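You operate a simulated robot arm through the tools that you are given. There is no shell and no other tool. Be economical: measure what you need, move in short steps, check, and stop when the job is done.

Carry out the task below with a simulated robot arm. There is one attempt and no reset: what you move stays moved.

TASK
Brush the open crumb tray clean and push it in.
Fine: mains locked off; try the outlet jog button first; put the orange brush back.

Only the result counts: the job must be done as asked and must still hold three seconds after the hand-in. Knocking over, shifting, dropping, spilling or breaking anything else fails it.

THE ROBOT
A 6-joint arm with a two-finger parallel gripper, fixed in place. Base frame: the origin is at the foot of the arm, x ahead of it, y to its left, z up; the work surface is at about z = 0. Lengths are in m, angles in degrees, forces in N, time in s.
With the tool pointing down near the work surface it reaches from about 0.14 to 0.58 m from the base axis. Its first joint turns from -66.0 to 66.0 degrees. Payload 2.1 kg.
The tool frame sits at the grasp point between the pads (the TCP): z along the fingers, y along the line on which they close. The tips reach 0.03 m beyond it. Largest opening 0.094 m; finger width 0.028, thickness 0.01; the body of the gripper, 0.05 by 0.096 m, starts 0.055 m behind the TCP.
Orientation is told as [roll, pitch, yaw] about the base's x, y, z axes, in that order, counted from this pose: with the fingers straight down and closing along the base's y, the tool's x points along the base's -x, its y along +y and its z along -z.

THE INTERFACE
- The arm moves only by the tool send_rows. Its argument "deltas" is a list of rows, each a list of 3 entries, a list of its own where there are three numbers: the turn, a rotation vector about the tool's x, y, z in degrees, then the shift along the tool's x, y, z in m, then the closure in counts, from 0 (fully open) to 255 (shut). In form: [[[ax, ay, az], [dx, dy, dz], jaw], ...]. A call has 1 to 12 rows; each row shifts and turns the commanded pose from where the row before left it, along the tool's axes as they then stand. Each row takes 0.2 s and may step no farther than 0.05 m and 8.6 degrees from the row before; otherwise, or with a gripper value out of range, the whole call is refused. A pose out of reach is approached as far as the arm can. The call stops where the force on the tool passes 60 N (or 10 N more than at its start, if that is more) or the arm is blocked; 0.2 s more then pass. Each finger travels about 0.072 m/s and halts on what it meets, pressing with about 45 N; the grip force reading is that of the motor and also rises with nothing between the fingers. The clock runs only during rows and for 0.2 s after the last one: add rows that do not move to give the fingers time. It gives the time, the measured TCP pose, the force on the tool (base axes), the opening and the grip force at its end, in the units of the frame above (readings bear some noise).
- Cameras (640 x 400 px; columns grow to the right, rows downward): "scene" is fixed at [0.041, -0.361, 0.4922]; the picture's right is [0.88, -0.47, 0.00], its down [-0.24, -0.44, -0.87] and it looks along [0.41, 0.76, -0.50] (base axes); focal length 234 px, centre (320, 200). "wrist" rides on the gripper at [-0.037, 0, -0.058] in the tool frame; the picture's right is [0.00, -1.00, 0.00], its down [0.97, 0.00, -0.24] and it looks along [0.24, 0.00, 0.97] (tool axes); focal length 218 px, centre (320, 200). There is no depth. A picture from a camera that has moved, and an enlarged one, comes with that camera's place and axes in the base frame and with its lens.
- grab_frame(camera): a new picture of that camera. It takes no simulated time.
- inspect(camera, box): a new picture of the part [left, top, right, bottom] of that camera's present view, enlarged. It takes no simulated time.
- finish_job(): hands the job in; it is judged then, once.

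Go step by step. Nothing tells you positions but the pictures and the camera data: compare them with the known pose of the tool, close in by small moves and look again before you grip or let go. The budget is 120 turns and 84 pictures, counting those below and the enlarged ones. Unless the task says otherwise, let go and move clear before handing in, and close with one line.

The tools are called after "Call:" as name(argument=value, ...) on one line, values as JSON. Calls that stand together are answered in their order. send_rows: Moves the arm, as the interface text tells. Its arguments: {"type":"object","properties":{"deltas":{"type":"array"}},"required":["deltas"]} The other tools are called the same way: grab_frame (camera) takes a picture; inspect (camera, box) takes an enlarged picture of a part of a camera's view; finish_job () hands the job in.

At the start:

```text
t: 0.0
eef_pos: [0.2909, 0.0708, 0.401]
ee_rot: [0.1, -0.1, 0.0]
contact_force: [0.1, 0.1, 0.7]
opening: 0.094
finger_force: 0.0
```

scene: 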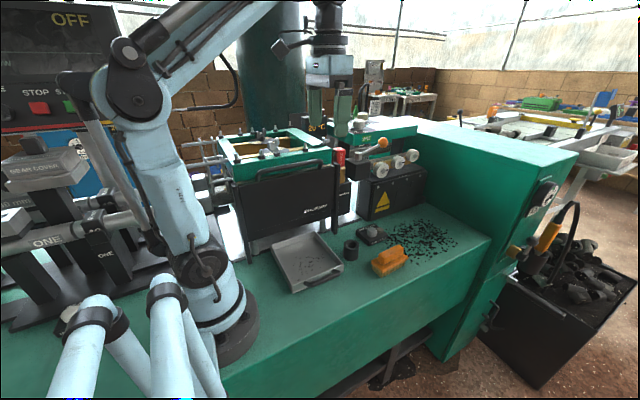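
wrist: 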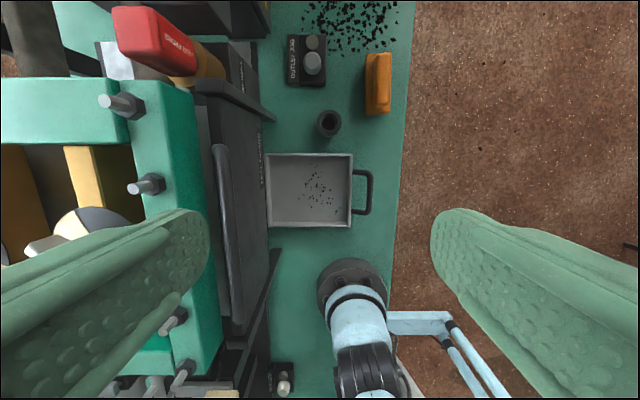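

I see the open tray ahead of the base with its handle toward -y, the orange brush beyond it, a black cup-like peg, and a jog button box. I'll enlarge these to read the labels and details.

Call:
inspect(camera="scene", box=[230, 180, 470, 330])

Call:
inspect(camera="wrist", box=[240, 0, 420, 240])

Call:
inspect(camera="scene", box=[0, 0, 240, 150])

Call:
inspect(camera="scene", box=[310, 100, 470, 230])

```text
2.67 times, centred on (350, 255) of scene
camera zoom: at [0.041, -0.361, 0.4922], right [0.88, -0.47, 0.0], down [-0.24, -0.44, -0.87], along [0.41, 0.76, -0.5], focal length 625 px, centre (240, 53)
```

zoom: 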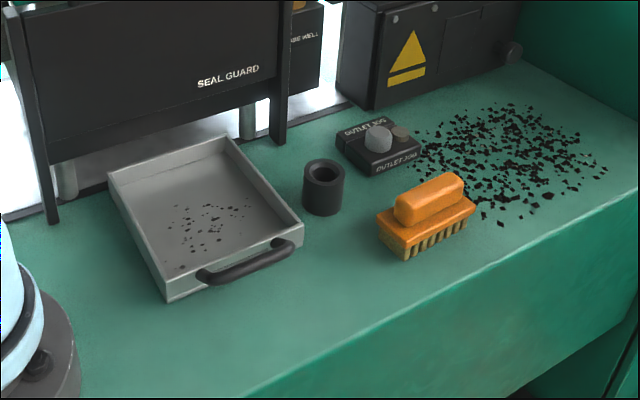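

```text
1.67 times, centred on (330, 120) of wrist
camera zoom: at [0.3287, 0.0712, 0.4593], right [0.0, -1.0, 0.0], down [-0.97, 0.0, 0.24], along [-0.24, 0.0, -0.97], focal length 364 px, centre (303, 333)
```

zoom: 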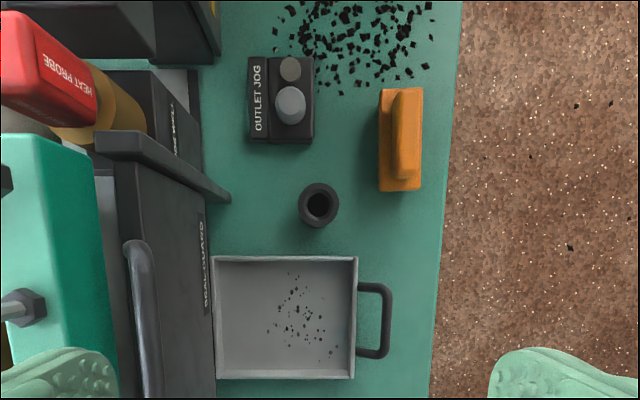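

```text
2.67 times, centred on (120, 75) of scene
camera zoom: at [0.041, -0.361, 0.4922], right [0.88, -0.47, 0.0], down [-0.24, -0.44, -0.87], along [0.41, 0.76, -0.5], focal length 625 px, centre (853, 533)
```

zoom: 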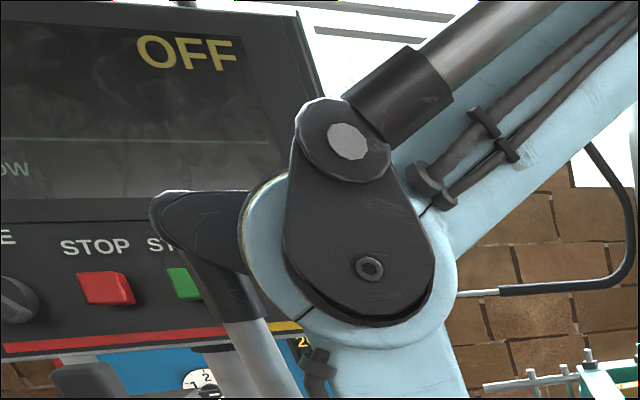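

```text
3.08 times, centred on (390, 165) of scene
camera zoom: at [0.041, -0.361, 0.4922], right [0.88, -0.47, 0.0], down [-0.24, -0.44, -0.87], along [0.41, 0.76, -0.5], focal length 721 px, centre (105, 308)
```

zoom: 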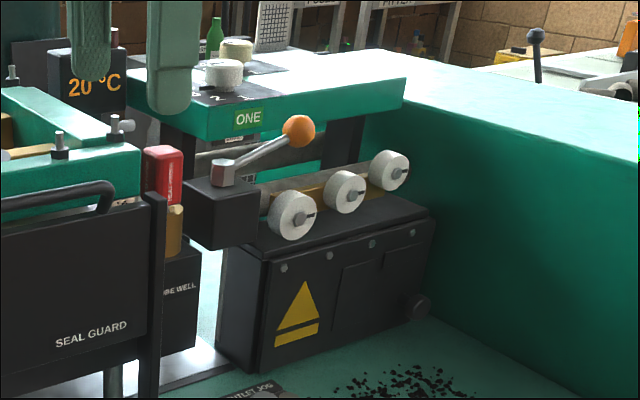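

The mains display shows OFF. I place the jog button at about (0.467, 0.083, 0.035), the brush handle at (0.43, -0.037), and the tray at x 0.16–0.31, y 0–0.18. I'll close the fingers and go above the jog button.

Call:
send_rows(deltas=[[[0, 0, 0], [-0.044, 0.003, 0], 255], [[0, 0, 0], [-0.044, 0.003, 0], 255], [[0, 0, 0], [-0.044, 0.003, 0], 255], [[0, 0, 0], [-0.042, 0.003, 0], 255], [[0, 0, 0], [0, 0, 0.05], 255], [[0, 0, 0], [0, 0, 0.05], 255], [[0, 0, 0], [0, 0, 0.05], 255], [[0, 0, 0], [0, 0, 0.05], 255], [[0, 0, 0], [0, 0, 0.05], 255], [[0, 0, 0], [0, 0, 0], 255]])

Call:
grab_frame(camera="wrist")

Call:
grab_frame(camera="scene")

```text
t: 2.2
eef_pos: [0.4293, 0.0798, 0.1339]
ee_rot: [0.1, -0.1, -0.1]
contact_force: [-0.8, -0.8, 0.1]
opening: 0.0001
finger_force: 33.0
out of reach, approached as far as the arm can: row 3, 4
```

```text
77 pictures are left
camera wrist: at [0.4666, 0.0798, 0.1915], right [0.0, -1.0, 0.0], down [-0.97, 0.0, 0.24], along [-0.24, 0.0, -0.97], focal length 218 px, centre (320, 200)
```

wrist: 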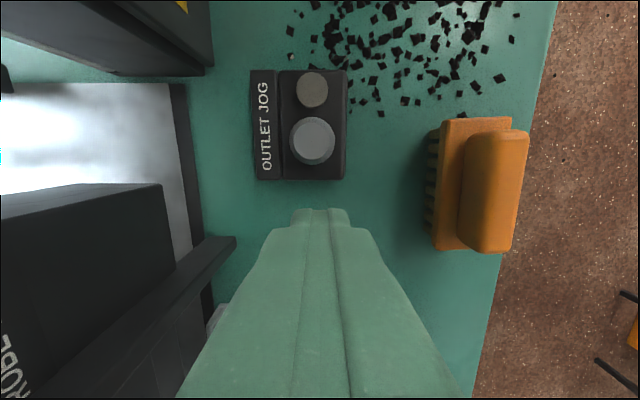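

```text
76 pictures are left
```

scene: 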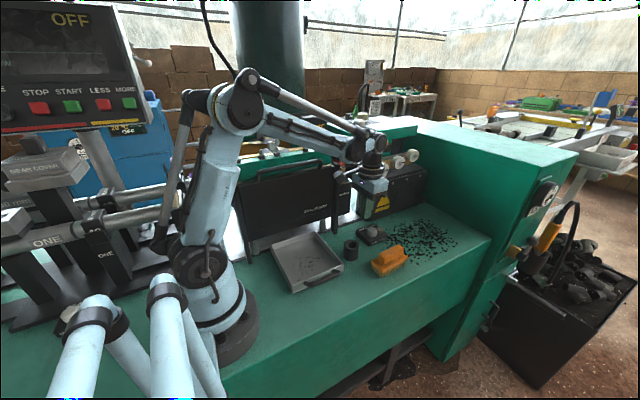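

I'm short of the button in x. It projects to about (0.470, 0.085), so I'll move over it and descend to just above.

Call:
send_rows(deltas=[[[0, 0, 0], [-0.04, 0.0055, 0], 255], [[0, 0, 0], [0, 0, 0.03], 255], [[0, 0, 0], [0, 0, 0.022], 255], [[0, 0, 0], [0, 0, 0], 255]])

Call:
inspect(camera="scene", box=[320, 160, 450, 280])

Call:
grab_frame(camera="wrist")

```text
t: 3.2
eef_pos: [0.4692, 0.0848, 0.0807]
ee_rot: [0.1, -0.1, 0.0]
contact_force: [0.3, 0.0, -0.2]
opening: 0.0005
finger_force: 32.7
```

```text
3.33 times, centred on (385, 220) of scene
camera zoom: at [0.041, -0.361, 0.4922], right [0.88, -0.47, 0.0], down [-0.24, -0.44, -0.87], along [0.41, 0.76, -0.5], focal length 781 px, centre (103, 133)
```

zoom: 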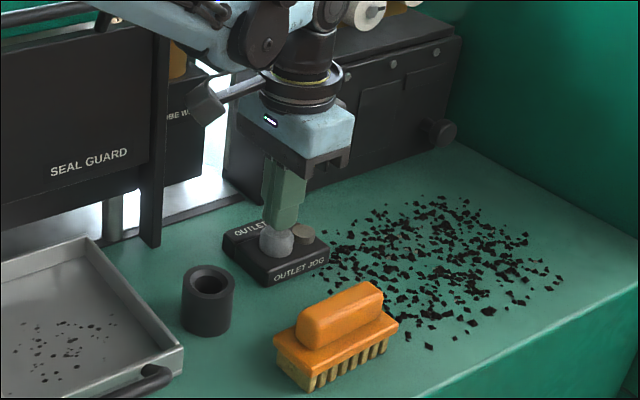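

```text
74 pictures are left
camera wrist: at [0.5065, 0.085, 0.1372], right [0.0, -1.0, 0.0], down [-0.97, 0.0, 0.24], along [-0.24, 0.0, -0.97], focal length 218 px, centre (320, 200)
```

wrist: 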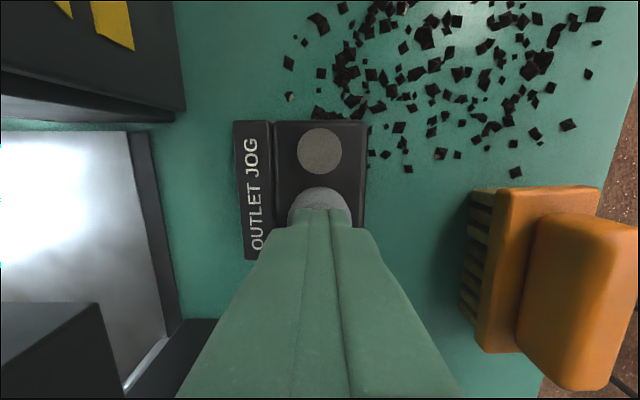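

The fingertips are centred over the dome, so I'll press gently in small steps.

Call:
send_rows(deltas=[[[0, 0, 0], [0, 0, 0.006], 255], [[0, 0, 0], [0, 0, 0.004], 255], [[0, 0, 0], [0, 0, 0.003], 255], [[0, 0, 0], [0, 0, 0.003], 255]])

Call:
inspect(camera="scene", box=[320, 160, 450, 280])

```text
t: 4.2
eef_pos: [0.4693, 0.0838, 0.065]
ee_rot: [0.0, -0.1, 0.0]
contact_force: [1.7, 1.1, 7.0]
opening: 0.0
finger_force: 32.6
```

```text
3.33 times, centred on (385, 220) of scene
camera zoom: at [0.0409, -0.361, 0.4922], right [0.88, -0.47, 0.0], down [-0.24, -0.44, -0.87], along [0.41, 0.76, -0.5], focal length 781 px, centre (103, 133)
```

zoom: 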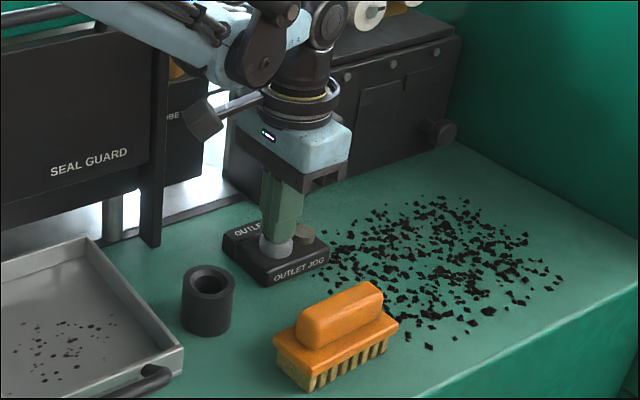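

Contact is made at about 7 N and the button has started to go down. I'll press a few millimetres further, hold, then check the lamp and the display.

Call:
send_rows(deltas=[[[0, 0, 0], [0, 0, 0.002], 255], [[0, 0, 0], [0, 0, 0.002], 255], [[0, 0, 0], [0, 0, 0.0015], 255], [[0, 0, 0], [0, 0, 0], 255], [[0, 0, 0], [0, 0, 0], 255]])

Call:
grab_frame(camera="scene")

Call:
grab_frame(camera="wrist")

```text
t: 5.4
eef_pos: [0.4692, 0.0844, 0.0604]
ee_rot: [0.1, -0.3, 0.0]
contact_force: [13.5, -1.5, 36.0]
opening: 0.0
finger_force: 32.3
```

```text
72 pictures are left
```

scene: 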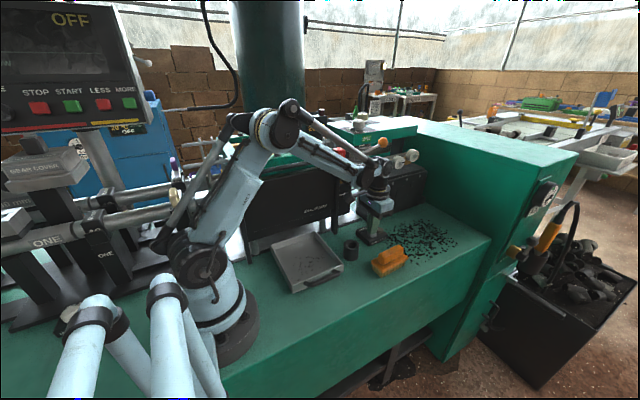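

```text
71 pictures are left
camera wrist: at [0.5054, 0.0847, 0.118], right [0.0, -1.0, 0.0], down [-0.97, 0.0, 0.24], along [-0.24, 0.0, -0.97], focal length 218 px, centre (320, 200)
```

wrist: 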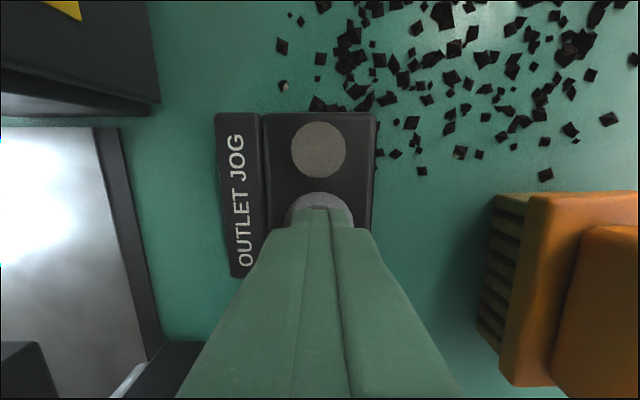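

The button is pressed to its stop, the lamp stays dark and nothing moves, so the outlet is dead. I'll release, rise and move over the brush with the jaw open.

Call:
send_rows(deltas=[[[0, 0, 0], [0, 0, -0.02], 255], [[0, 0, 0], [0, 0, -0.05], 255], [[0, 0, 0], [0, 0, -0.05], 255], [[0, 0, 0], [0.016, -0.04, 0], 200], [[0, 0, 0], [0.016, -0.04, 0], 100], [[0, 0, 0], [0.003, -0.041, 0], 0], [[0, 0, 0], [0, 0, 0], 0], [[0, 0, 0], [0, 0, 0], 0], [[0, 0, 0], [0, 0, 0], 0]])

Call:
grab_frame(camera="wrist")

Call:
inspect(camera="scene", box=[320, 160, 450, 290])

```text
t: 7.4
eef_pos: [0.4354, -0.0359, 0.1769]
ee_rot: [0.1, -0.1, 0.1]
contact_force: [0.3, -0.3, 0.6]
opening: 0.0943
finger_force: 0.0
```

```text
70 pictures are left
camera wrist: at [0.4715, -0.0354, 0.2352], right [0.0, -1.0, 0.0], down [-0.97, 0.0, 0.24], along [-0.24, 0.0, -0.97], focal length 218 px, centre (320, 200)
```

wrist: 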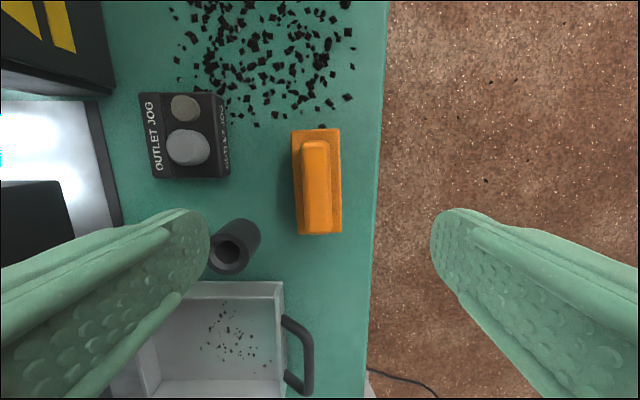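

```text
3.08 times, centred on (385, 225) of scene
camera zoom: at [0.041, -0.361, 0.4922], right [0.88, -0.47, 0.0], down [-0.24, -0.44, -0.87], along [0.41, 0.76, -0.5], focal length 721 px, centre (120, 123)
```

zoom: 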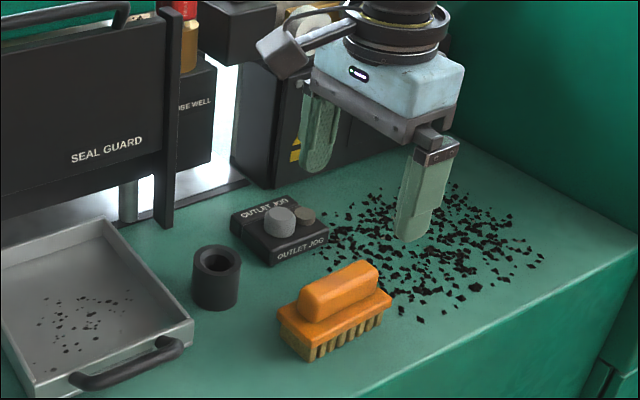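

The brush is aligned with x, with the handle centred near (0.437, -0.033) and about 0.055 high. I'll descend partway and look at its height from the side.

Call:
send_rows(deltas=[[[0, 0, 0], [-0.0015, 0.0025, 0.04], 0], [[0, 0, 0], [0, 0, 0.04], 0], [[0, 0, 0], [0, 0, 0.022], 0], [[0, 0, 0], [0, 0, 0], 0]])

Call:
inspect(camera="scene", box=[350, 200, 450, 290])

Call:
grab_frame(camera="wrist")

```text
t: 8.4
eef_pos: [0.4367, -0.034, 0.0766]
ee_rot: [0.1, -0.1, 0.0]
contact_force: [0.2, 0.1, -0.2]
opening: 0.0937
finger_force: 0.1
```

```text
4.44 times, centred on (400, 245) of scene
camera zoom: at [0.041, -0.361, 0.4922], right [0.88, -0.47, 0.0], down [-0.24, -0.44, -0.87], along [0.41, 0.76, -0.5], focal length 1041 px, centre (-36, 0)
```

zoom: 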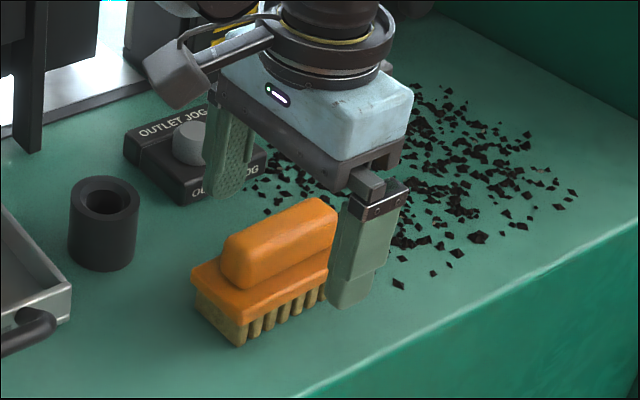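

```text
67 pictures are left
camera wrist: at [0.4731, -0.033, 0.1344], right [0.0, -1.0, 0.0], down [-0.97, 0.0, 0.24], along [-0.24, 0.0, -0.97], focal length 218 px, centre (320, 200)
```

wrist: 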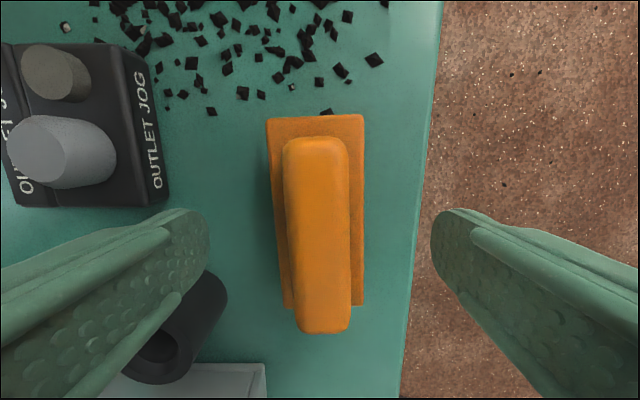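

The block top is near z 0.03 and the handle top near 0.06. I'll lower the tips to just above the block and close on the handle.

Call:
send_rows(deltas=[[[0, 0, 0], [0, 0.001, 0.008], 0], [[0, 0, 0], [0, 0, 0.0055], 0], [[0, 0, 0], [0, 0, 0], 120], [[0, 0, 0], [0, 0, 0], 200], [[0, 0, 0], [0, 0, 0], 255], [[0, 0, 0], [0, 0, 0], 255], [[0, 0, 0], [0, 0, 0], 255]])

Call:
grab_frame(camera="wrist")

Call:
inspect(camera="scene", box=[350, 200, 450, 290])

```text
t: 10.0
eef_pos: [0.4352, -0.0333, 0.064]
ee_rot: [0.0, 0.0, -0.1]
contact_force: [0.4, 0.1, 0.1]
opening: 0.0441
finger_force: 44.7
```

```text
66 pictures are left
camera wrist: at [0.4722, -0.0326, 0.1212], right [0.0, -1.0, 0.0], down [-0.97, 0.0, 0.24], along [-0.24, 0.0, -0.97], focal length 218 px, centre (320, 200)
```

wrist: 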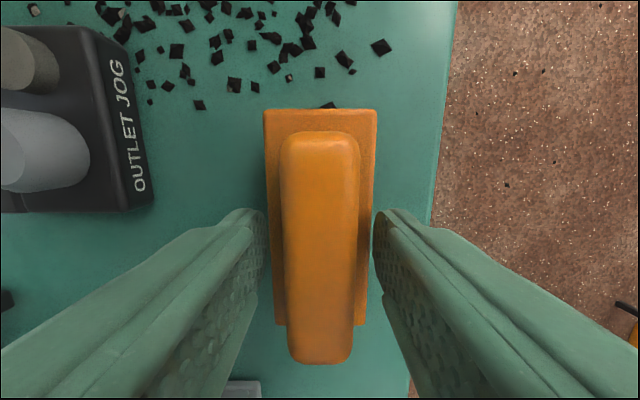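

```text
4.44 times, centred on (400, 245) of scene
camera zoom: at [0.041, -0.361, 0.4922], right [0.88, -0.47, 0.0], down [-0.24, -0.44, -0.87], along [0.41, 0.76, -0.5], focal length 1041 px, centre (-36, 0)
```

zoom: 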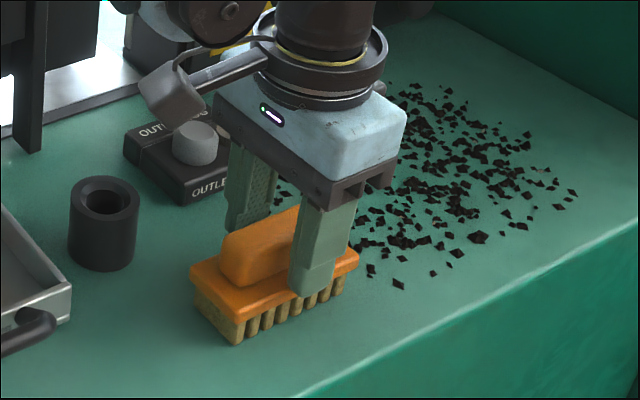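

The opening stopped at 0.044, so the tips are catching the block's edges. I'll open, rise 6 mm and grip the narrower handle instead.

Call:
send_rows(deltas=[[[0, 0, 0], [0, 0, 0], 60], [[0, 0, 0], [0, 0, 0], 60], [[0, 0, 0], [-0.001, 0, -0.006], 60], [[0, 0, 0], [0, 0, 0], 160], [[0, 0, 0], [0, 0, 0], 255], [[0, 0, 0], [0, 0, 0], 255], [[0, 0, 0], [0, 0, 0], 255], [[0, 0, 0], [0, 0, 0], 255]])

Call:
grab_frame(camera="wrist")

Call:
inspect(camera="scene", box=[350, 200, 450, 290])

```text
t: 11.8
eef_pos: [0.4366, -0.0316, 0.069]
ee_rot: [0.1, -0.1, 0.1]
contact_force: [-0.3, 0.2, 2.5]
opening: 0.023
finger_force: 44.9
```

```text
64 pictures are left
camera wrist: at [0.4729, -0.0324, 0.1275], right [0.0, -1.0, 0.0], down [-0.97, 0.0, 0.24], along [-0.24, 0.0, -0.97], focal length 218 px, centre (320, 200)
```

wrist: 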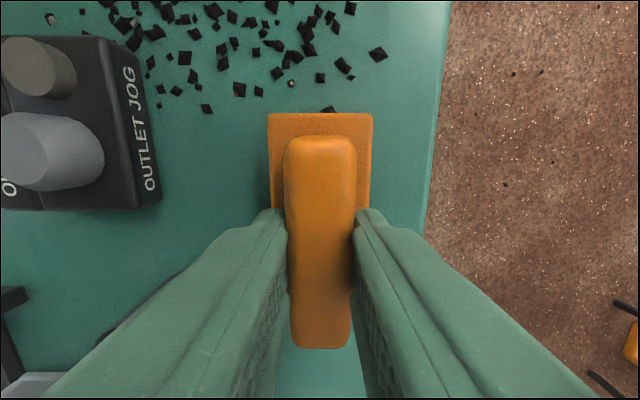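

```text
4.44 times, centred on (400, 245) of scene
camera zoom: at [0.041, -0.361, 0.4922], right [0.88, -0.47, 0.0], down [-0.24, -0.44, -0.87], along [0.41, 0.76, -0.5], focal length 1041 px, centre (-36, 0)
```

zoom: 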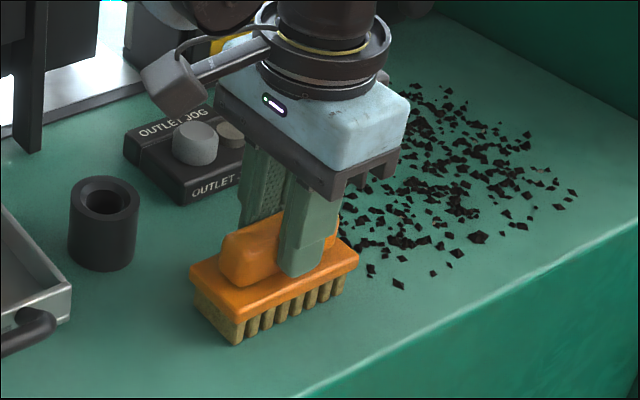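

The handle is gripped (opening 0.023) with the bristles on the table at TCP z ≈ 0.069. I'll lift straight up and carry it above the tray.

Call:
send_rows(deltas=[[[0, 0, 0], [0, 0, -0.02], 255], [[0, 0, 0], [0, 0, -0.045], 255], [[0, 0, 0], [0, 0, -0.045], 255], [[0, 0, 0], [0, 0, -0.02], 255], [[0, 0, 0], [0.0384, 0.0184, 0], 255], [[0, 0, 0], [0.0384, 0.0184, 0], 255], [[0, 0, 0], [0.0384, 0.0184, 0], 255], [[0, 0, 0], [0.0384, 0.0184, 0], 255], [[0, 0, 0], [0.0384, 0.0184, 0], 255], [[0, 0, 0], [0, 0, 0], 255]])

Call:
grab_frame(camera="wrist")

Call:
inspect(camera="scene", box=[230, 180, 390, 310])

```text
t: 14.0
eef_pos: [0.2441, 0.0603, 0.1996]
ee_rot: [0.1, -0.1, 0.0]
contact_force: [0.3, -0.1, -2.1]
opening: 0.023
finger_force: 45.3
```

```text
62 pictures are left
camera wrist: at [0.2815, 0.0598, 0.2569], right [0.0, -1.0, 0.0], down [-0.97, 0.0, 0.24], along [-0.24, 0.0, -0.97], focal length 218 px, centre (320, 200)
```

wrist: 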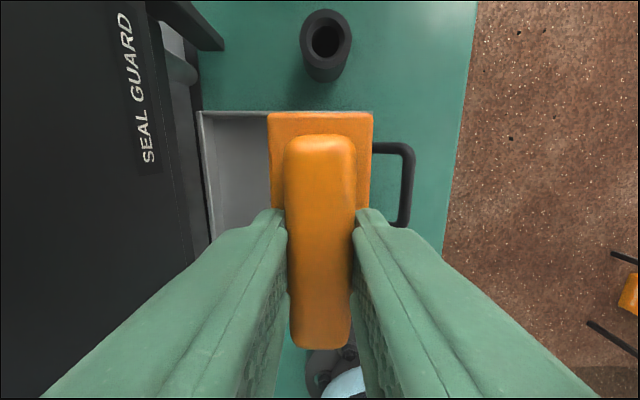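

```text
3.08 times, centred on (310, 245) of scene
camera zoom: at [0.041, -0.361, 0.4922], right [0.88, -0.47, 0.0], down [-0.24, -0.44, -0.87], along [0.41, 0.76, -0.5], focal length 721 px, centre (351, 62)
```

zoom: 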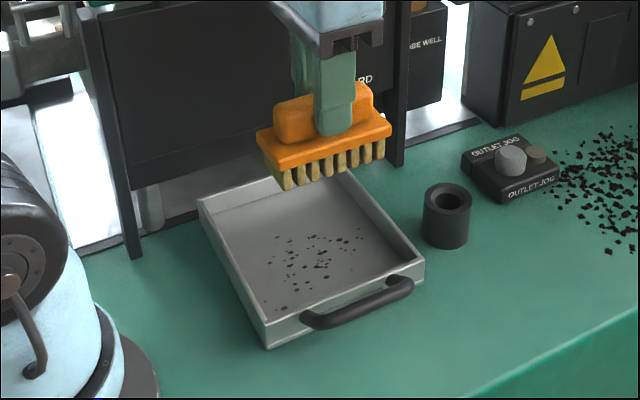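

The crumbs span about x 0.19–0.29, y 0.035–0.12, and the rim is about 0.03 high. I'll lower the brush into the handle end of the tray, stopping just above the floor.

Call:
send_rows(deltas=[[[0, 0, 0], [0.012, -0.019, 0.02], 255], [[0, 0, 0], [0, 0, 0.04], 255], [[0, 0, 0], [0, 0, 0.03], 255], [[0, 0, 0], [0, 0, 0.024], 255], [[0, 0, 0], [0, 0, 0], 255]])

Call:
inspect(camera="scene", box=[250, 200, 370, 310])

Call:
grab_frame(camera="wrist")

```text
t: 15.2
eef_pos: [0.2316, 0.041, 0.084]
ee_rot: [0.1, -0.2, 0.0]
contact_force: [0.5, 0.4, -0.3]
opening: 0.023
finger_force: 44.8
```

```text
3.64 times, centred on (310, 255) of scene
camera zoom: at [0.041, -0.361, 0.4922], right [0.88, -0.47, 0.0], down [-0.24, -0.44, -0.87], along [0.41, 0.76, -0.5], focal length 852 px, centre (356, 0)
```

zoom: 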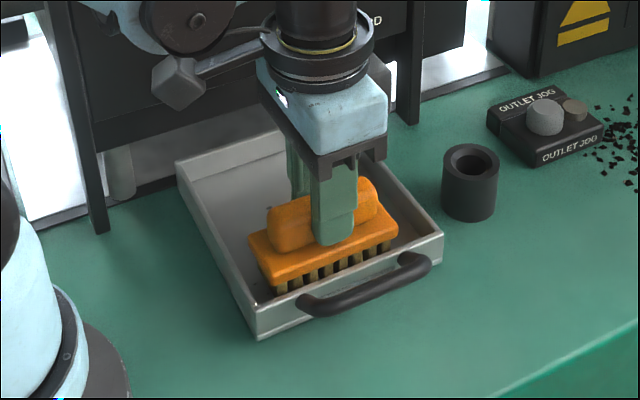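

```text
59 pictures are left
camera wrist: at [0.2684, 0.0412, 0.142], right [0.0, -1.0, 0.0], down [-0.97, 0.0, 0.24], along [-0.24, 0.0, -0.97], focal length 218 px, centre (320, 200)
```

wrist: 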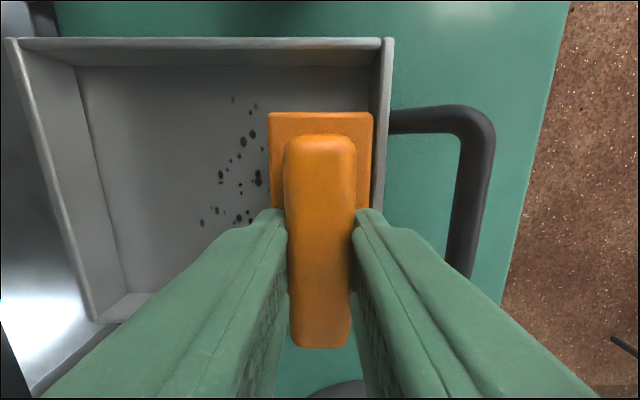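

The brush sits inside the rim. I'll lower it gently until it touches the tray floor.

Call:
send_rows(deltas=[[[0, 0, 0], [0, 0, 0.004], 255], [[0, 0, 0], [0, 0, 0.003], 255], [[0, 0, 0], [0, 0, 0.002], 255], [[0, 0, 0], [0, 0, 0], 255]])

```text
t: 15.9
eef_pos: [0.2315, 0.0414, 0.0777]
ee_rot: [0.1, 0.1, 0.0]
contact_force: [-4.5, 0.3, 19.0]
opening: 0.0232
finger_force: 44.9
stopped in row 3: the force on the tool passed its limit (the readings are from after the stop); the commanded pose is now the measured one
```

The floor touches at TCP z ≈ 0.078. I'll ease off slightly and sweep slowly toward +y.

Call:
send_rows(deltas=[[[0, 0, 0], [0, 0, -0.0008], 255], [[0, 0, 0], [0, 0.01, 0], 255], [[0, 0, 0], [0, 0.012, 0], 255], [[0, 0, 0], [0, 0.012, 0], 255], [[0, 0, 0], [0, 0.012, 0], 255]])

Call:
grab_frame(camera="wrist")

Call:
inspect(camera="scene", box=[250, 200, 370, 310])

```text
t: 17.1
eef_pos: [0.2329, 0.0864, 0.0791]
ee_rot: [0.0, 0.1, 0.1]
contact_force: [0.0, -1.3, 6.2]
opening: 0.0231
finger_force: 44.9
```

```text
58 pictures are left
camera wrist: at [0.2699, 0.0872, 0.1361], right [0.0, -1.0, 0.0], down [-0.97, 0.0, 0.24], along [-0.24, 0.0, -0.97], focal length 218 px, centre (320, 200)
```

wrist: 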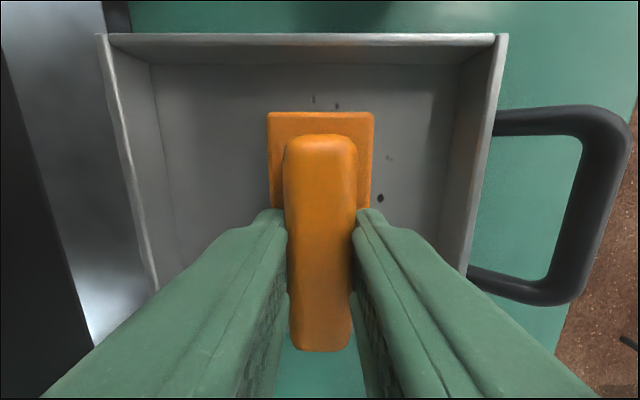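

```text
3.64 times, centred on (310, 255) of scene
camera zoom: at [0.041, -0.3611, 0.4922], right [0.88, -0.47, 0.0], down [-0.24, -0.44, -0.87], along [0.41, 0.76, -0.5], focal length 852 px, centre (356, 0)
```

zoom: 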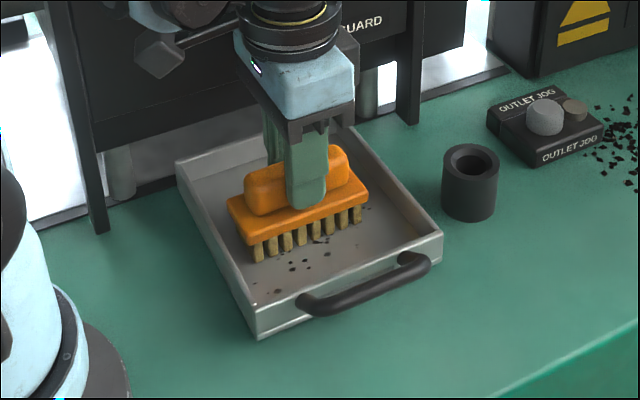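

The crumbs fade under the bristles. I'll finish this stroke, then shift toward +x and come back over the remaining far-side crumbs.

Call:
send_rows(deltas=[[[0, 0, 0], [0, 0.012, 0], 255], [[0, 0, 0], [0, 0.012, 0], 255], [[0, 0, 0], [0, 0.01, 0], 255], [[0, 0, 0], [-0.011, 0, 0], 255], [[0, 0, 0], [-0.01, 0, 0], 255], [[0, 0, 0], [0, -0.014, 0], 255], [[0, 0, 0], [0, -0.014, 0], 255], [[0, 0, 0], [0, -0.014, 0], 255], [[0, 0, 0], [0, -0.014, 0], 255], [[0, 0, 0], [0, -0.014, 0], 255], [[0, 0, 0], [0, -0.008, 0], 255]])

Call:
grab_frame(camera="wrist")

Call:
inspect(camera="scene", box=[250, 200, 370, 310])

```text
t: 17.9
eef_pos: [0.2326, 0.1132, 0.0778]
ee_rot: [-0.8, 0.1, -0.2]
contact_force: [-3.0, -14.7, 20.0]
opening: 0.023
finger_force: 45.0
stopped in row 3: the force on the tool passed its limit (the readings are from after the stop); the commanded pose is now the measured one
```

```text
56 pictures are left
camera wrist: at [0.2698, 0.114, 0.1361], right [0.0, -1.0, 0.01], down [-0.97, 0.01, 0.24], along [-0.24, -0.01, -0.97], focal length 218 px, centre (320, 200)
```

wrist: 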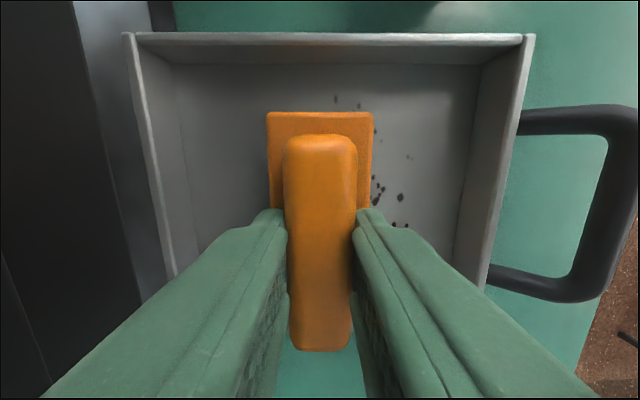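

```text
3.64 times, centred on (310, 255) of scene
camera zoom: at [0.0409, -0.3611, 0.4922], right [0.88, -0.47, 0.0], down [-0.24, -0.44, -0.87], along [0.41, 0.76, -0.5], focal length 852 px, centre (356, 0)
```

zoom: 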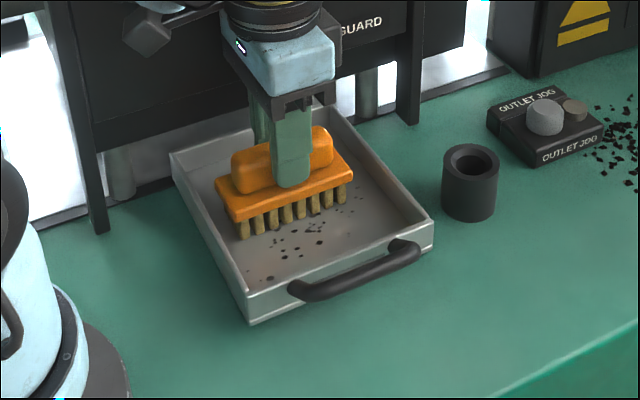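

The tray was dragged inward about 12 mm and something resisted near y 0.113. I'll look at the wider view before moving again.

Call:
inspect(camera="scene", box=[220, 130, 400, 310])

```text
2.22 times, centred on (310, 220) of scene
camera zoom: at [0.0409, -0.3611, 0.4922], right [0.88, -0.47, 0.0], down [-0.24, -0.44, -0.87], along [0.41, 0.76, -0.5], focal length 521 px, centre (342, 156)
```

zoom: 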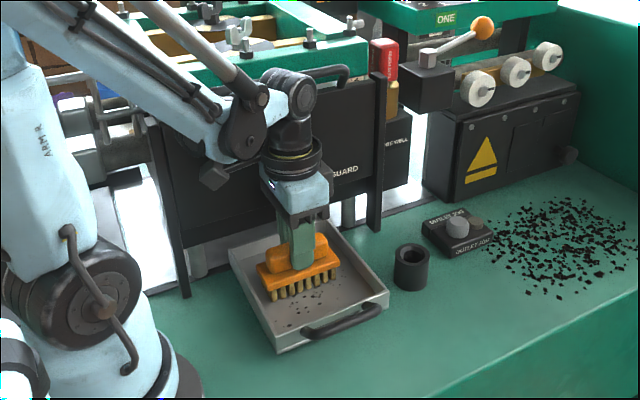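

The wrist came up against the seal guard, so I'll keep y below 0.095. I'll back away, lighten the pressure and brush back toward the handle.

Call:
send_rows(deltas=[[[0, 0, 0], [0, -0.006, -0.0012], 255], [[0, 0, 0], [0, -0.012, 0], 255], [[0, 0, 0], [0, -0.012, 0], 255], [[0, 0, 0], [0, -0.012, 0], 255], [[0, 0, 0], [0, -0.01, 0], 255], [[0, 0, 0], [0, -0.006, 0], 255]])

Call:
grab_frame(camera="wrist")

Call:
inspect(camera="scene", box=[220, 130, 400, 310])

```text
t: 19.3
eef_pos: [0.233, 0.055, 0.0793]
ee_rot: [-0.6, 0.1, -0.1]
contact_force: [0.9, -0.2, -1.1]
opening: 0.0228
finger_force: 45.4
```

```text
53 pictures are left
camera wrist: at [0.2697, 0.0562, 0.1375], right [0.0, -1.0, 0.01], down [-0.97, 0.0, 0.24], along [-0.24, -0.01, -0.97], focal length 218 px, centre (320, 200)
```

wrist: 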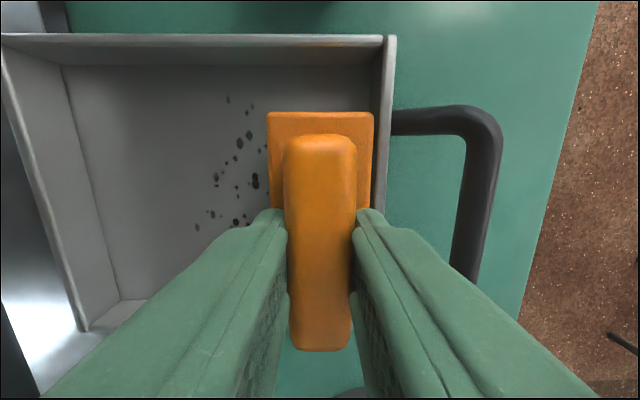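

```text
2.22 times, centred on (310, 220) of scene
camera zoom: at [0.041, -0.361, 0.4922], right [0.88, -0.47, 0.0], down [-0.24, -0.44, -0.87], along [0.41, 0.76, -0.5], focal length 521 px, centre (342, 156)
```

zoom: 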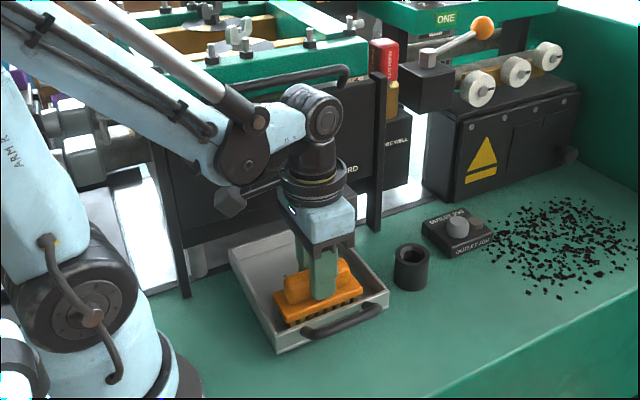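

The crumb pattern looks largely unchanged, so I'll lift clear of the crumbs and compare the floor closely.

Call:
send_rows(deltas=[[[0, 0, 0], [0, 0, -0.03], 255], [[0, 0, 0], [0, 0, -0.04], 255], [[0, 0, 0], [0, -0.04, -0.02], 255], [[0, 0, 0], [0, -0.03, 0], 255], [[0, 0, 0], [0, 0, 0], 255]])

Call:
inspect(camera="scene", box=[260, 220, 350, 300])

Call:
grab_frame(camera="wrist")

```text
t: 20.5
eef_pos: [0.2332, -0.0147, 0.1726]
ee_rot: [-0.5, 0.0, -0.1]
contact_force: [-0.1, -1.2, -1.0]
opening: 0.023
finger_force: 44.8
```

```text
5.00 times, centred on (305, 260) of scene
camera zoom: at [0.041, -0.3611, 0.4922], right [0.88, -0.47, 0.0], down [-0.24, -0.44, -0.87], along [0.41, 0.76, -0.5], focal length 1172 px, centre (395, -100)
```

zoom: 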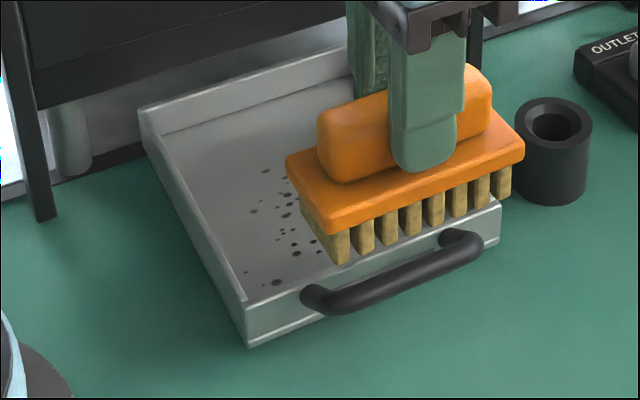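

```text
50 pictures are left
camera wrist: at [0.271, -0.0126, 0.2289], right [0.0, -1.0, 0.01], down [-0.97, 0.0, 0.24], along [-0.24, -0.01, -0.97], focal length 218 px, centre (320, 200)
```

wrist: 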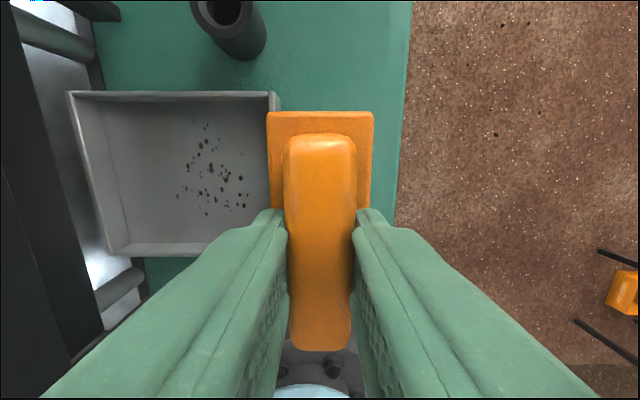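

Some crumbs have faded while others are still black, so brushing works but needs more passes. They now lie at x 0.20–0.295, y 0.06–0.13, so I'll centre on x 0.247 and brush with more strokes.

Call:
send_rows(deltas=[[[-0.6, 0, 0], [-0.014, 0.04, 0], 255], [[0, 0, 0], [0, 0.033, 0], 255], [[0, 0, 0], [0, 0, 0.045], 255], [[0, 0, 0], [0, 0, 0.043], 255], [[0, 0, 0], [0, 0, 0.004], 255], [[0, 0, 0], [0, 0, 0.0015], 255], [[0, 0, 0], [0, 0, 0], 255]])

```text
t: 22.0
eef_pos: [0.2458, 0.0594, 0.0788]
ee_rot: [-0.1, 0.3, -0.1]
contact_force: [-3.8, 0.3, 21.8]
opening: 0.0229
finger_force: 44.9
stopped in row 7: the force on the tool passed its limit (the readings are from after the stop); the commanded pose is now the measured one
```

Contact is good at about 20 N. I'll ease slightly and do a full stroke out to y 0.10 and back.

Call:
send_rows(deltas=[[[0, 0, 0], [0, 0.006, -0.0006], 255], [[0, 0, 0], [0, 0.01, 0], 255], [[0, 0, 0], [0, 0.01, 0], 255], [[0, 0, 0], [0, 0.01, 0], 255], [[0, 0, 0], [0, 0.006, 0], 255], [[0, 0, 0], [0, -0.01, 0.0003], 255], [[0, 0, 0], [0, -0.01, 0], 255], [[0, 0, 0], [0, -0.01, 0], 255], [[0, 0, 0], [0, -0.01, 0], 255]])

Call:
grab_frame(camera="wrist")

```text
t: 24.0
eef_pos: [0.2473, 0.0613, 0.0784]
ee_rot: [0.0, 0.3, -0.1]
contact_force: [-3.9, 2.1, 28.3]
opening: 0.0228
finger_force: 45.0
```

```text
49 pictures are left
camera wrist: at [0.2845, 0.0608, 0.1358], right [0.0, -1.0, 0.0], down [-0.97, 0.0, 0.25], along [-0.25, 0.0, -0.97], focal length 218 px, centre (320, 200)
```

wrist: 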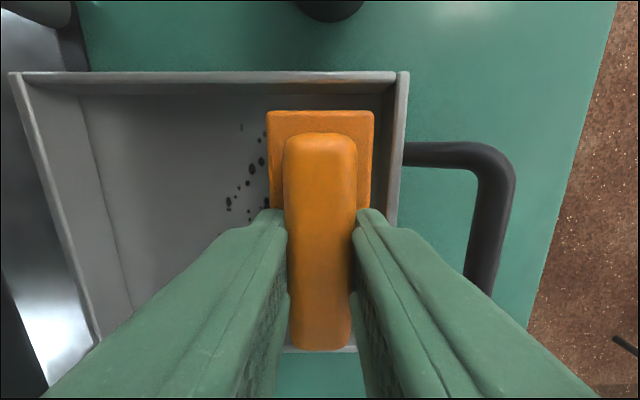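

I'll enlarge the visible floor to see whether the crumbs are fading.

Call:
inspect(camera="wrist", box=[180, 90, 290, 240])

Call:
inspect(camera="scene", box=[260, 220, 350, 300])

```text
2.67 times, centred on (235, 165) of wrist
camera zoom: at [0.2845, 0.0608, 0.1358], right [0.0, -1.0, 0.0], down [-0.97, 0.0, 0.25], along [-0.25, 0.0, -0.97], focal length 582 px, centre (547, 293)
```

zoom: 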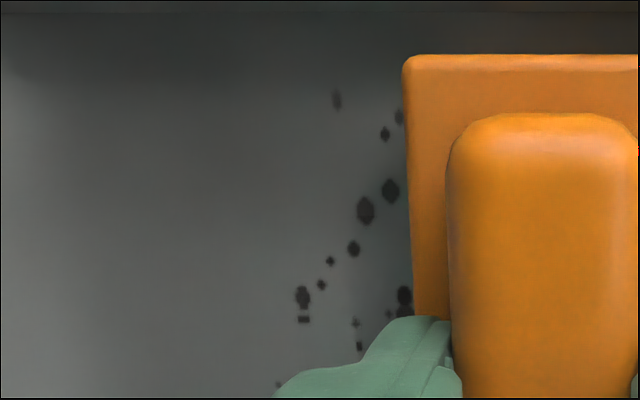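

```text
5.00 times, centred on (305, 260) of scene
camera zoom: at [0.0409, -0.3611, 0.4922], right [0.88, -0.47, 0.0], down [-0.24, -0.44, -0.87], along [0.41, 0.76, -0.5], focal length 1172 px, centre (395, -100)
```

zoom: 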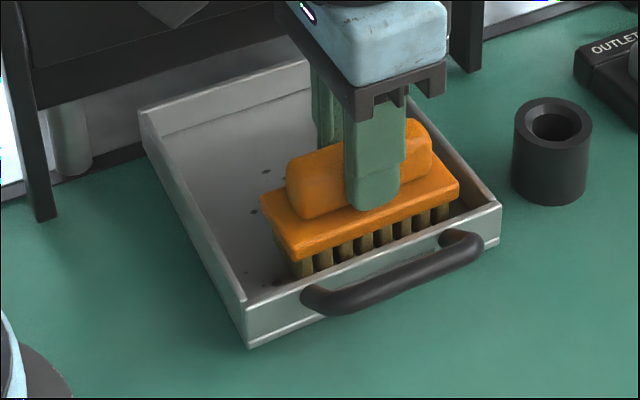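

The crumbs are marks that seem partly faded, so I'll continue with several more back-and-forth strokes at light pressure.

Call:
send_rows(deltas=[[[0, 0, 0], [0, 0.014, -0.0004], 255], [[0, 0, 0], [0, 0.014, 0], 255], [[0, 0, 0], [0, 0.014, 0], 255], [[0, 0, 0], [0, -0.016, 0], 255], [[0, 0, 0], [0, -0.016, 0], 255], [[0, 0, 0], [0, -0.016, 0], 255], [[0, 0, 0], [0, 0.016, 0], 255], [[0, 0, 0], [0, 0.016, 0], 255], [[0, 0, 0], [0, 0.016, 0], 255], [[0, 0, 0], [0, -0.016, 0], 255], [[0, 0, 0], [0, -0.016, 0], 255], [[0, 0, 0], [0, -0.016, 0], 255]])

Call:
inspect(camera="wrist", box=[180, 90, 290, 240])

```text
t: 26.6
eef_pos: [0.2476, 0.0544, 0.0793]
ee_rot: [-0.1, 0.4, -0.1]
contact_force: [0.3, 1.6, -0.5]
opening: 0.023
finger_force: 44.6
```

```text
2.67 times, centred on (235, 165) of wrist
camera zoom: at [0.2846, 0.0549, 0.1364], right [0.0, -1.0, 0.0], down [-0.97, 0.0, 0.24], along [-0.24, 0.0, -0.97], focal length 582 px, centre (547, 293)
```

zoom: 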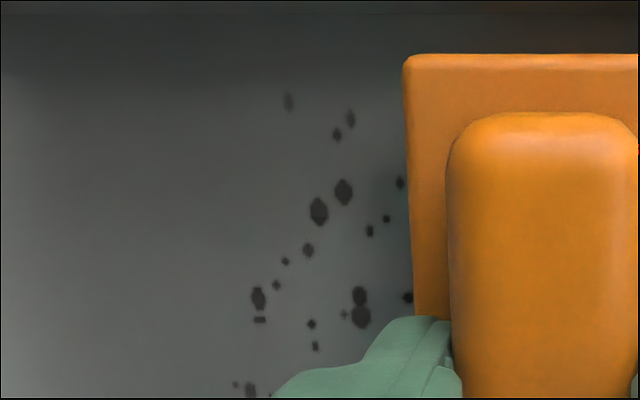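

The marks are greyer but contact was light. I'll press about 0.7 mm more and repeat.

Call:
send_rows(deltas=[[[0, 0, 0], [0, 0.016, 0.0007], 255], [[0, 0, 0], [0, 0.016, 0], 255], [[0, 0, 0], [0, 0.016, 0], 255], [[0, 0, 0], [0, -0.016, 0], 255], [[0, 0, 0], [0, -0.016, 0], 255], [[0, 0, 0], [0, -0.016, 0], 255], [[0, 0, 0], [0, 0.016, 0], 255], [[0, 0, 0], [0, 0.016, 0], 255], [[0, 0, 0], [0, 0.016, 0], 255], [[0, 0, 0], [0, -0.016, 0], 255], [[0, 0, 0], [0, -0.016, 0], 255], [[0, 0, 0], [0, -0.016, 0], 255]])

Call:
inspect(camera="wrist", box=[180, 90, 290, 240])

```text
t: 29.2
eef_pos: [0.2454, 0.0545, 0.0796]
ee_rot: [-0.1, 0.2, -0.1]
contact_force: [-2.0, 1.4, 5.5]
opening: 0.0229
finger_force: 45.4
```

```text
2.67 times, centred on (235, 165) of wrist
camera zoom: at [0.2831, 0.0553, 0.1359], right [0.0, -1.0, 0.0], down [-0.97, 0.0, 0.25], along [-0.25, 0.0, -0.97], focal length 582 px, centre (547, 293)
```

zoom: 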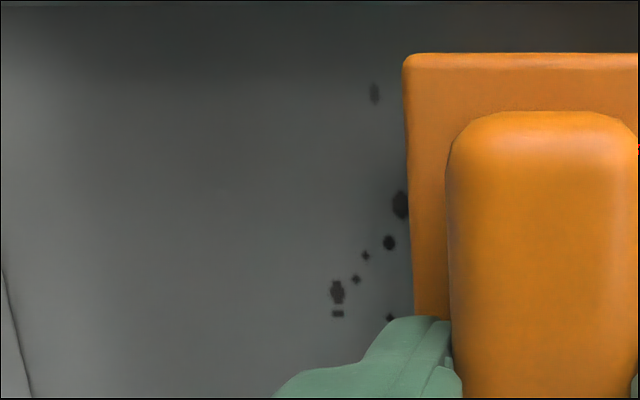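

The tray slid back out about 12 mm. I'll lift and view the entire floor to judge progress.

Call:
send_rows(deltas=[[[0, 0, 0], [0, 0, -0.03], 255], [[0, 0, 0], [0, 0, -0.05], 255], [[0, 0, 0], [-0.03, -0.04, -0.02], 255], [[0, 0, 0], [-0.04, -0.03, 0], 255], [[0, 0, 0], [0, 0, 0], 255]])

Call:
inspect(camera="scene", box=[260, 220, 350, 300])

Call:
grab_frame(camera="wrist")

```text
refused: row 3 steps farther than a row can; nothing moved
```

```text
5.00 times, centred on (305, 260) of scene
camera zoom: at [0.041, -0.361, 0.4922], right [0.88, -0.47, 0.0], down [-0.24, -0.44, -0.87], along [0.41, 0.76, -0.5], focal length 1172 px, centre (395, -100)
```

zoom: 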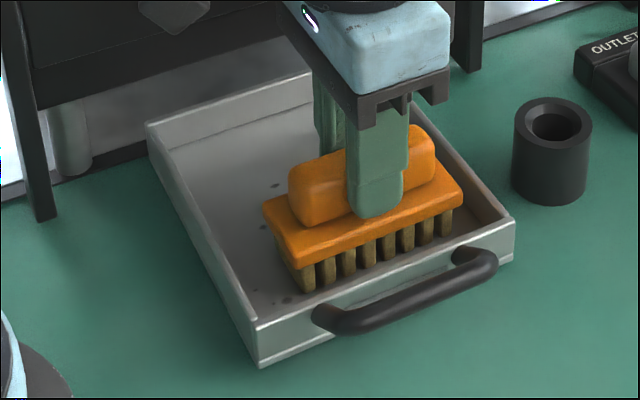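

```text
43 pictures are left
camera wrist: at [0.2831, 0.0553, 0.1359], right [0.0, -1.0, 0.0], down [-0.97, 0.0, 0.25], along [-0.25, 0.0, -0.97], focal length 218 px, centre (320, 200)
```

wrist: 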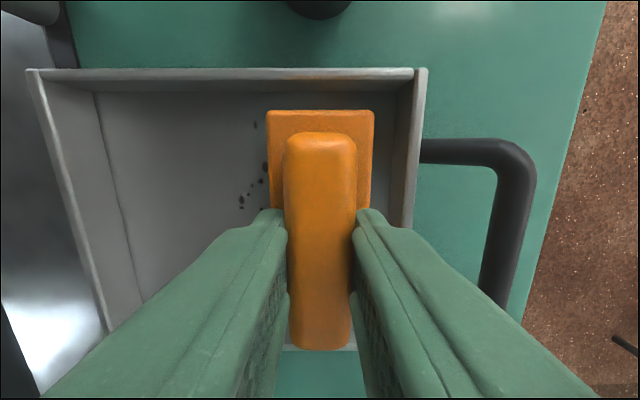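

That call was refused for step length, so I'll split the rows and lift to look.

Call:
send_rows(deltas=[[[0, 0, 0], [0, 0, -0.03], 255], [[0, 0, 0], [0, 0, -0.045], 255], [[0, 0, 0], [0, 0, -0.02], 255], [[0, 0, 0], [-0.02, -0.04, 0], 255], [[0, 0, 0], [-0.03, -0.038, 0], 255], [[0, 0, 0], [0, 0, 0], 255]])

Call:
inspect(camera="scene", box=[260, 220, 350, 300])

Call:
inspect(camera="wrist", box=[60, 120, 300, 300])

```text
t: 30.6
eef_pos: [0.296, -0.0237, 0.1726]
ee_rot: [0.0, 0.3, 0.0]
contact_force: [0.4, -0.4, -0.8]
opening: 0.0232
finger_force: 45.2
```

```text
5.00 times, centred on (305, 260) of scene
camera zoom: at [0.041, -0.3611, 0.4922], right [0.88, -0.47, 0.0], down [-0.24, -0.44, -0.87], along [0.41, 0.76, -0.5], focal length 1172 px, centre (395, -100)
```

zoom: 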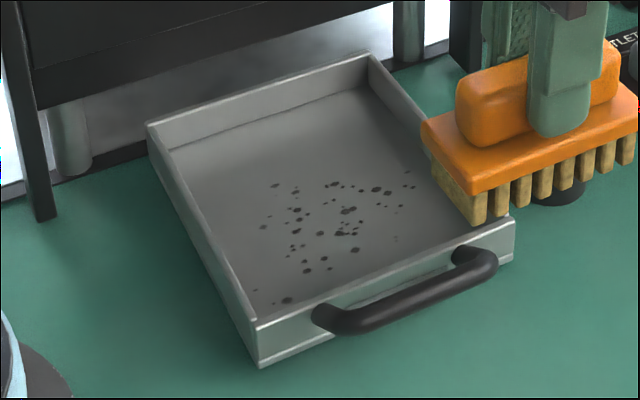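

```text
2.22 times, centred on (180, 210) of wrist
camera zoom: at [0.3337, -0.0235, 0.2302], right [0.0, -1.0, 0.0], down [-0.97, 0.0, 0.24], along [-0.24, 0.0, -0.97], focal length 485 px, centre (631, 178)
```

zoom: 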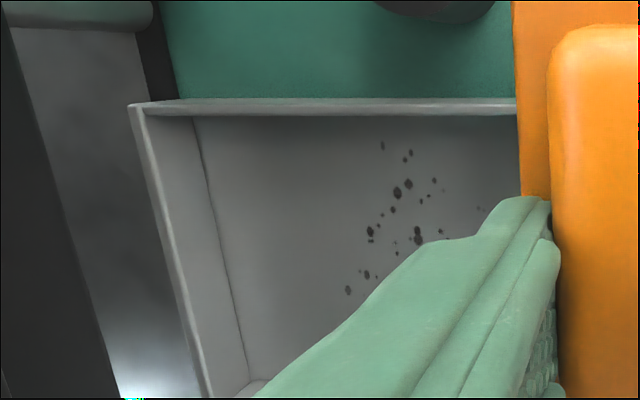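

The marks are greyer but remain at x 0.18–0.29, y 0.04–0.12. I'll go to a lower-x lane (x 0.228) with firmer contact and slower full strokes.

Call:
send_rows(deltas=[[[0, -0.3, 0], [0.034, 0.034, 0], 255], [[0, 0, 0], [0.034, 0.034, 0], 255], [[0, 0, 0], [0, 0, 0.045], 255], [[0, 0, 0], [0, 0, 0.043], 255], [[0, 0, 0], [0, 0, 0.004], 255], [[0, 0, 0], [0, 0, 0.0015], 255], [[0, 0, 0], [0, 0.01, 0], 255], [[0, 0, 0], [0, 0.01, 0], 255], [[0, 0, 0], [0, 0.01, 0], 255], [[0, 0, 0], [0, 0.01, 0], 255], [[0, 0, 0], [0, 0.01, 0], 255], [[0, 0, 0], [0, 0.008, 0], 255]])

Call:
inspect(camera="scene", box=[260, 220, 350, 300])

```text
t: 33.2
eef_pos: [0.2297, 0.1032, 0.0795]
ee_rot: [0.0, 0.0, 0.0]
contact_force: [0.4, -0.6, -1.6]
opening: 0.0228
finger_force: 45.1
```

```text
5.00 times, centred on (305, 260) of scene
camera zoom: at [0.041, -0.361, 0.4922], right [0.88, -0.47, 0.0], down [-0.24, -0.44, -0.87], along [0.41, 0.76, -0.5], focal length 1172 px, centre (395, -100)
```

zoom: 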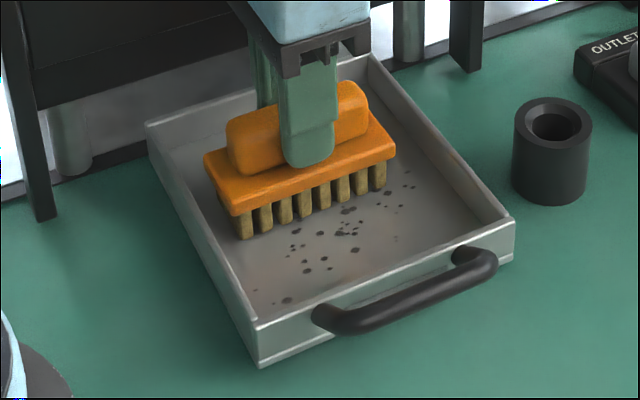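

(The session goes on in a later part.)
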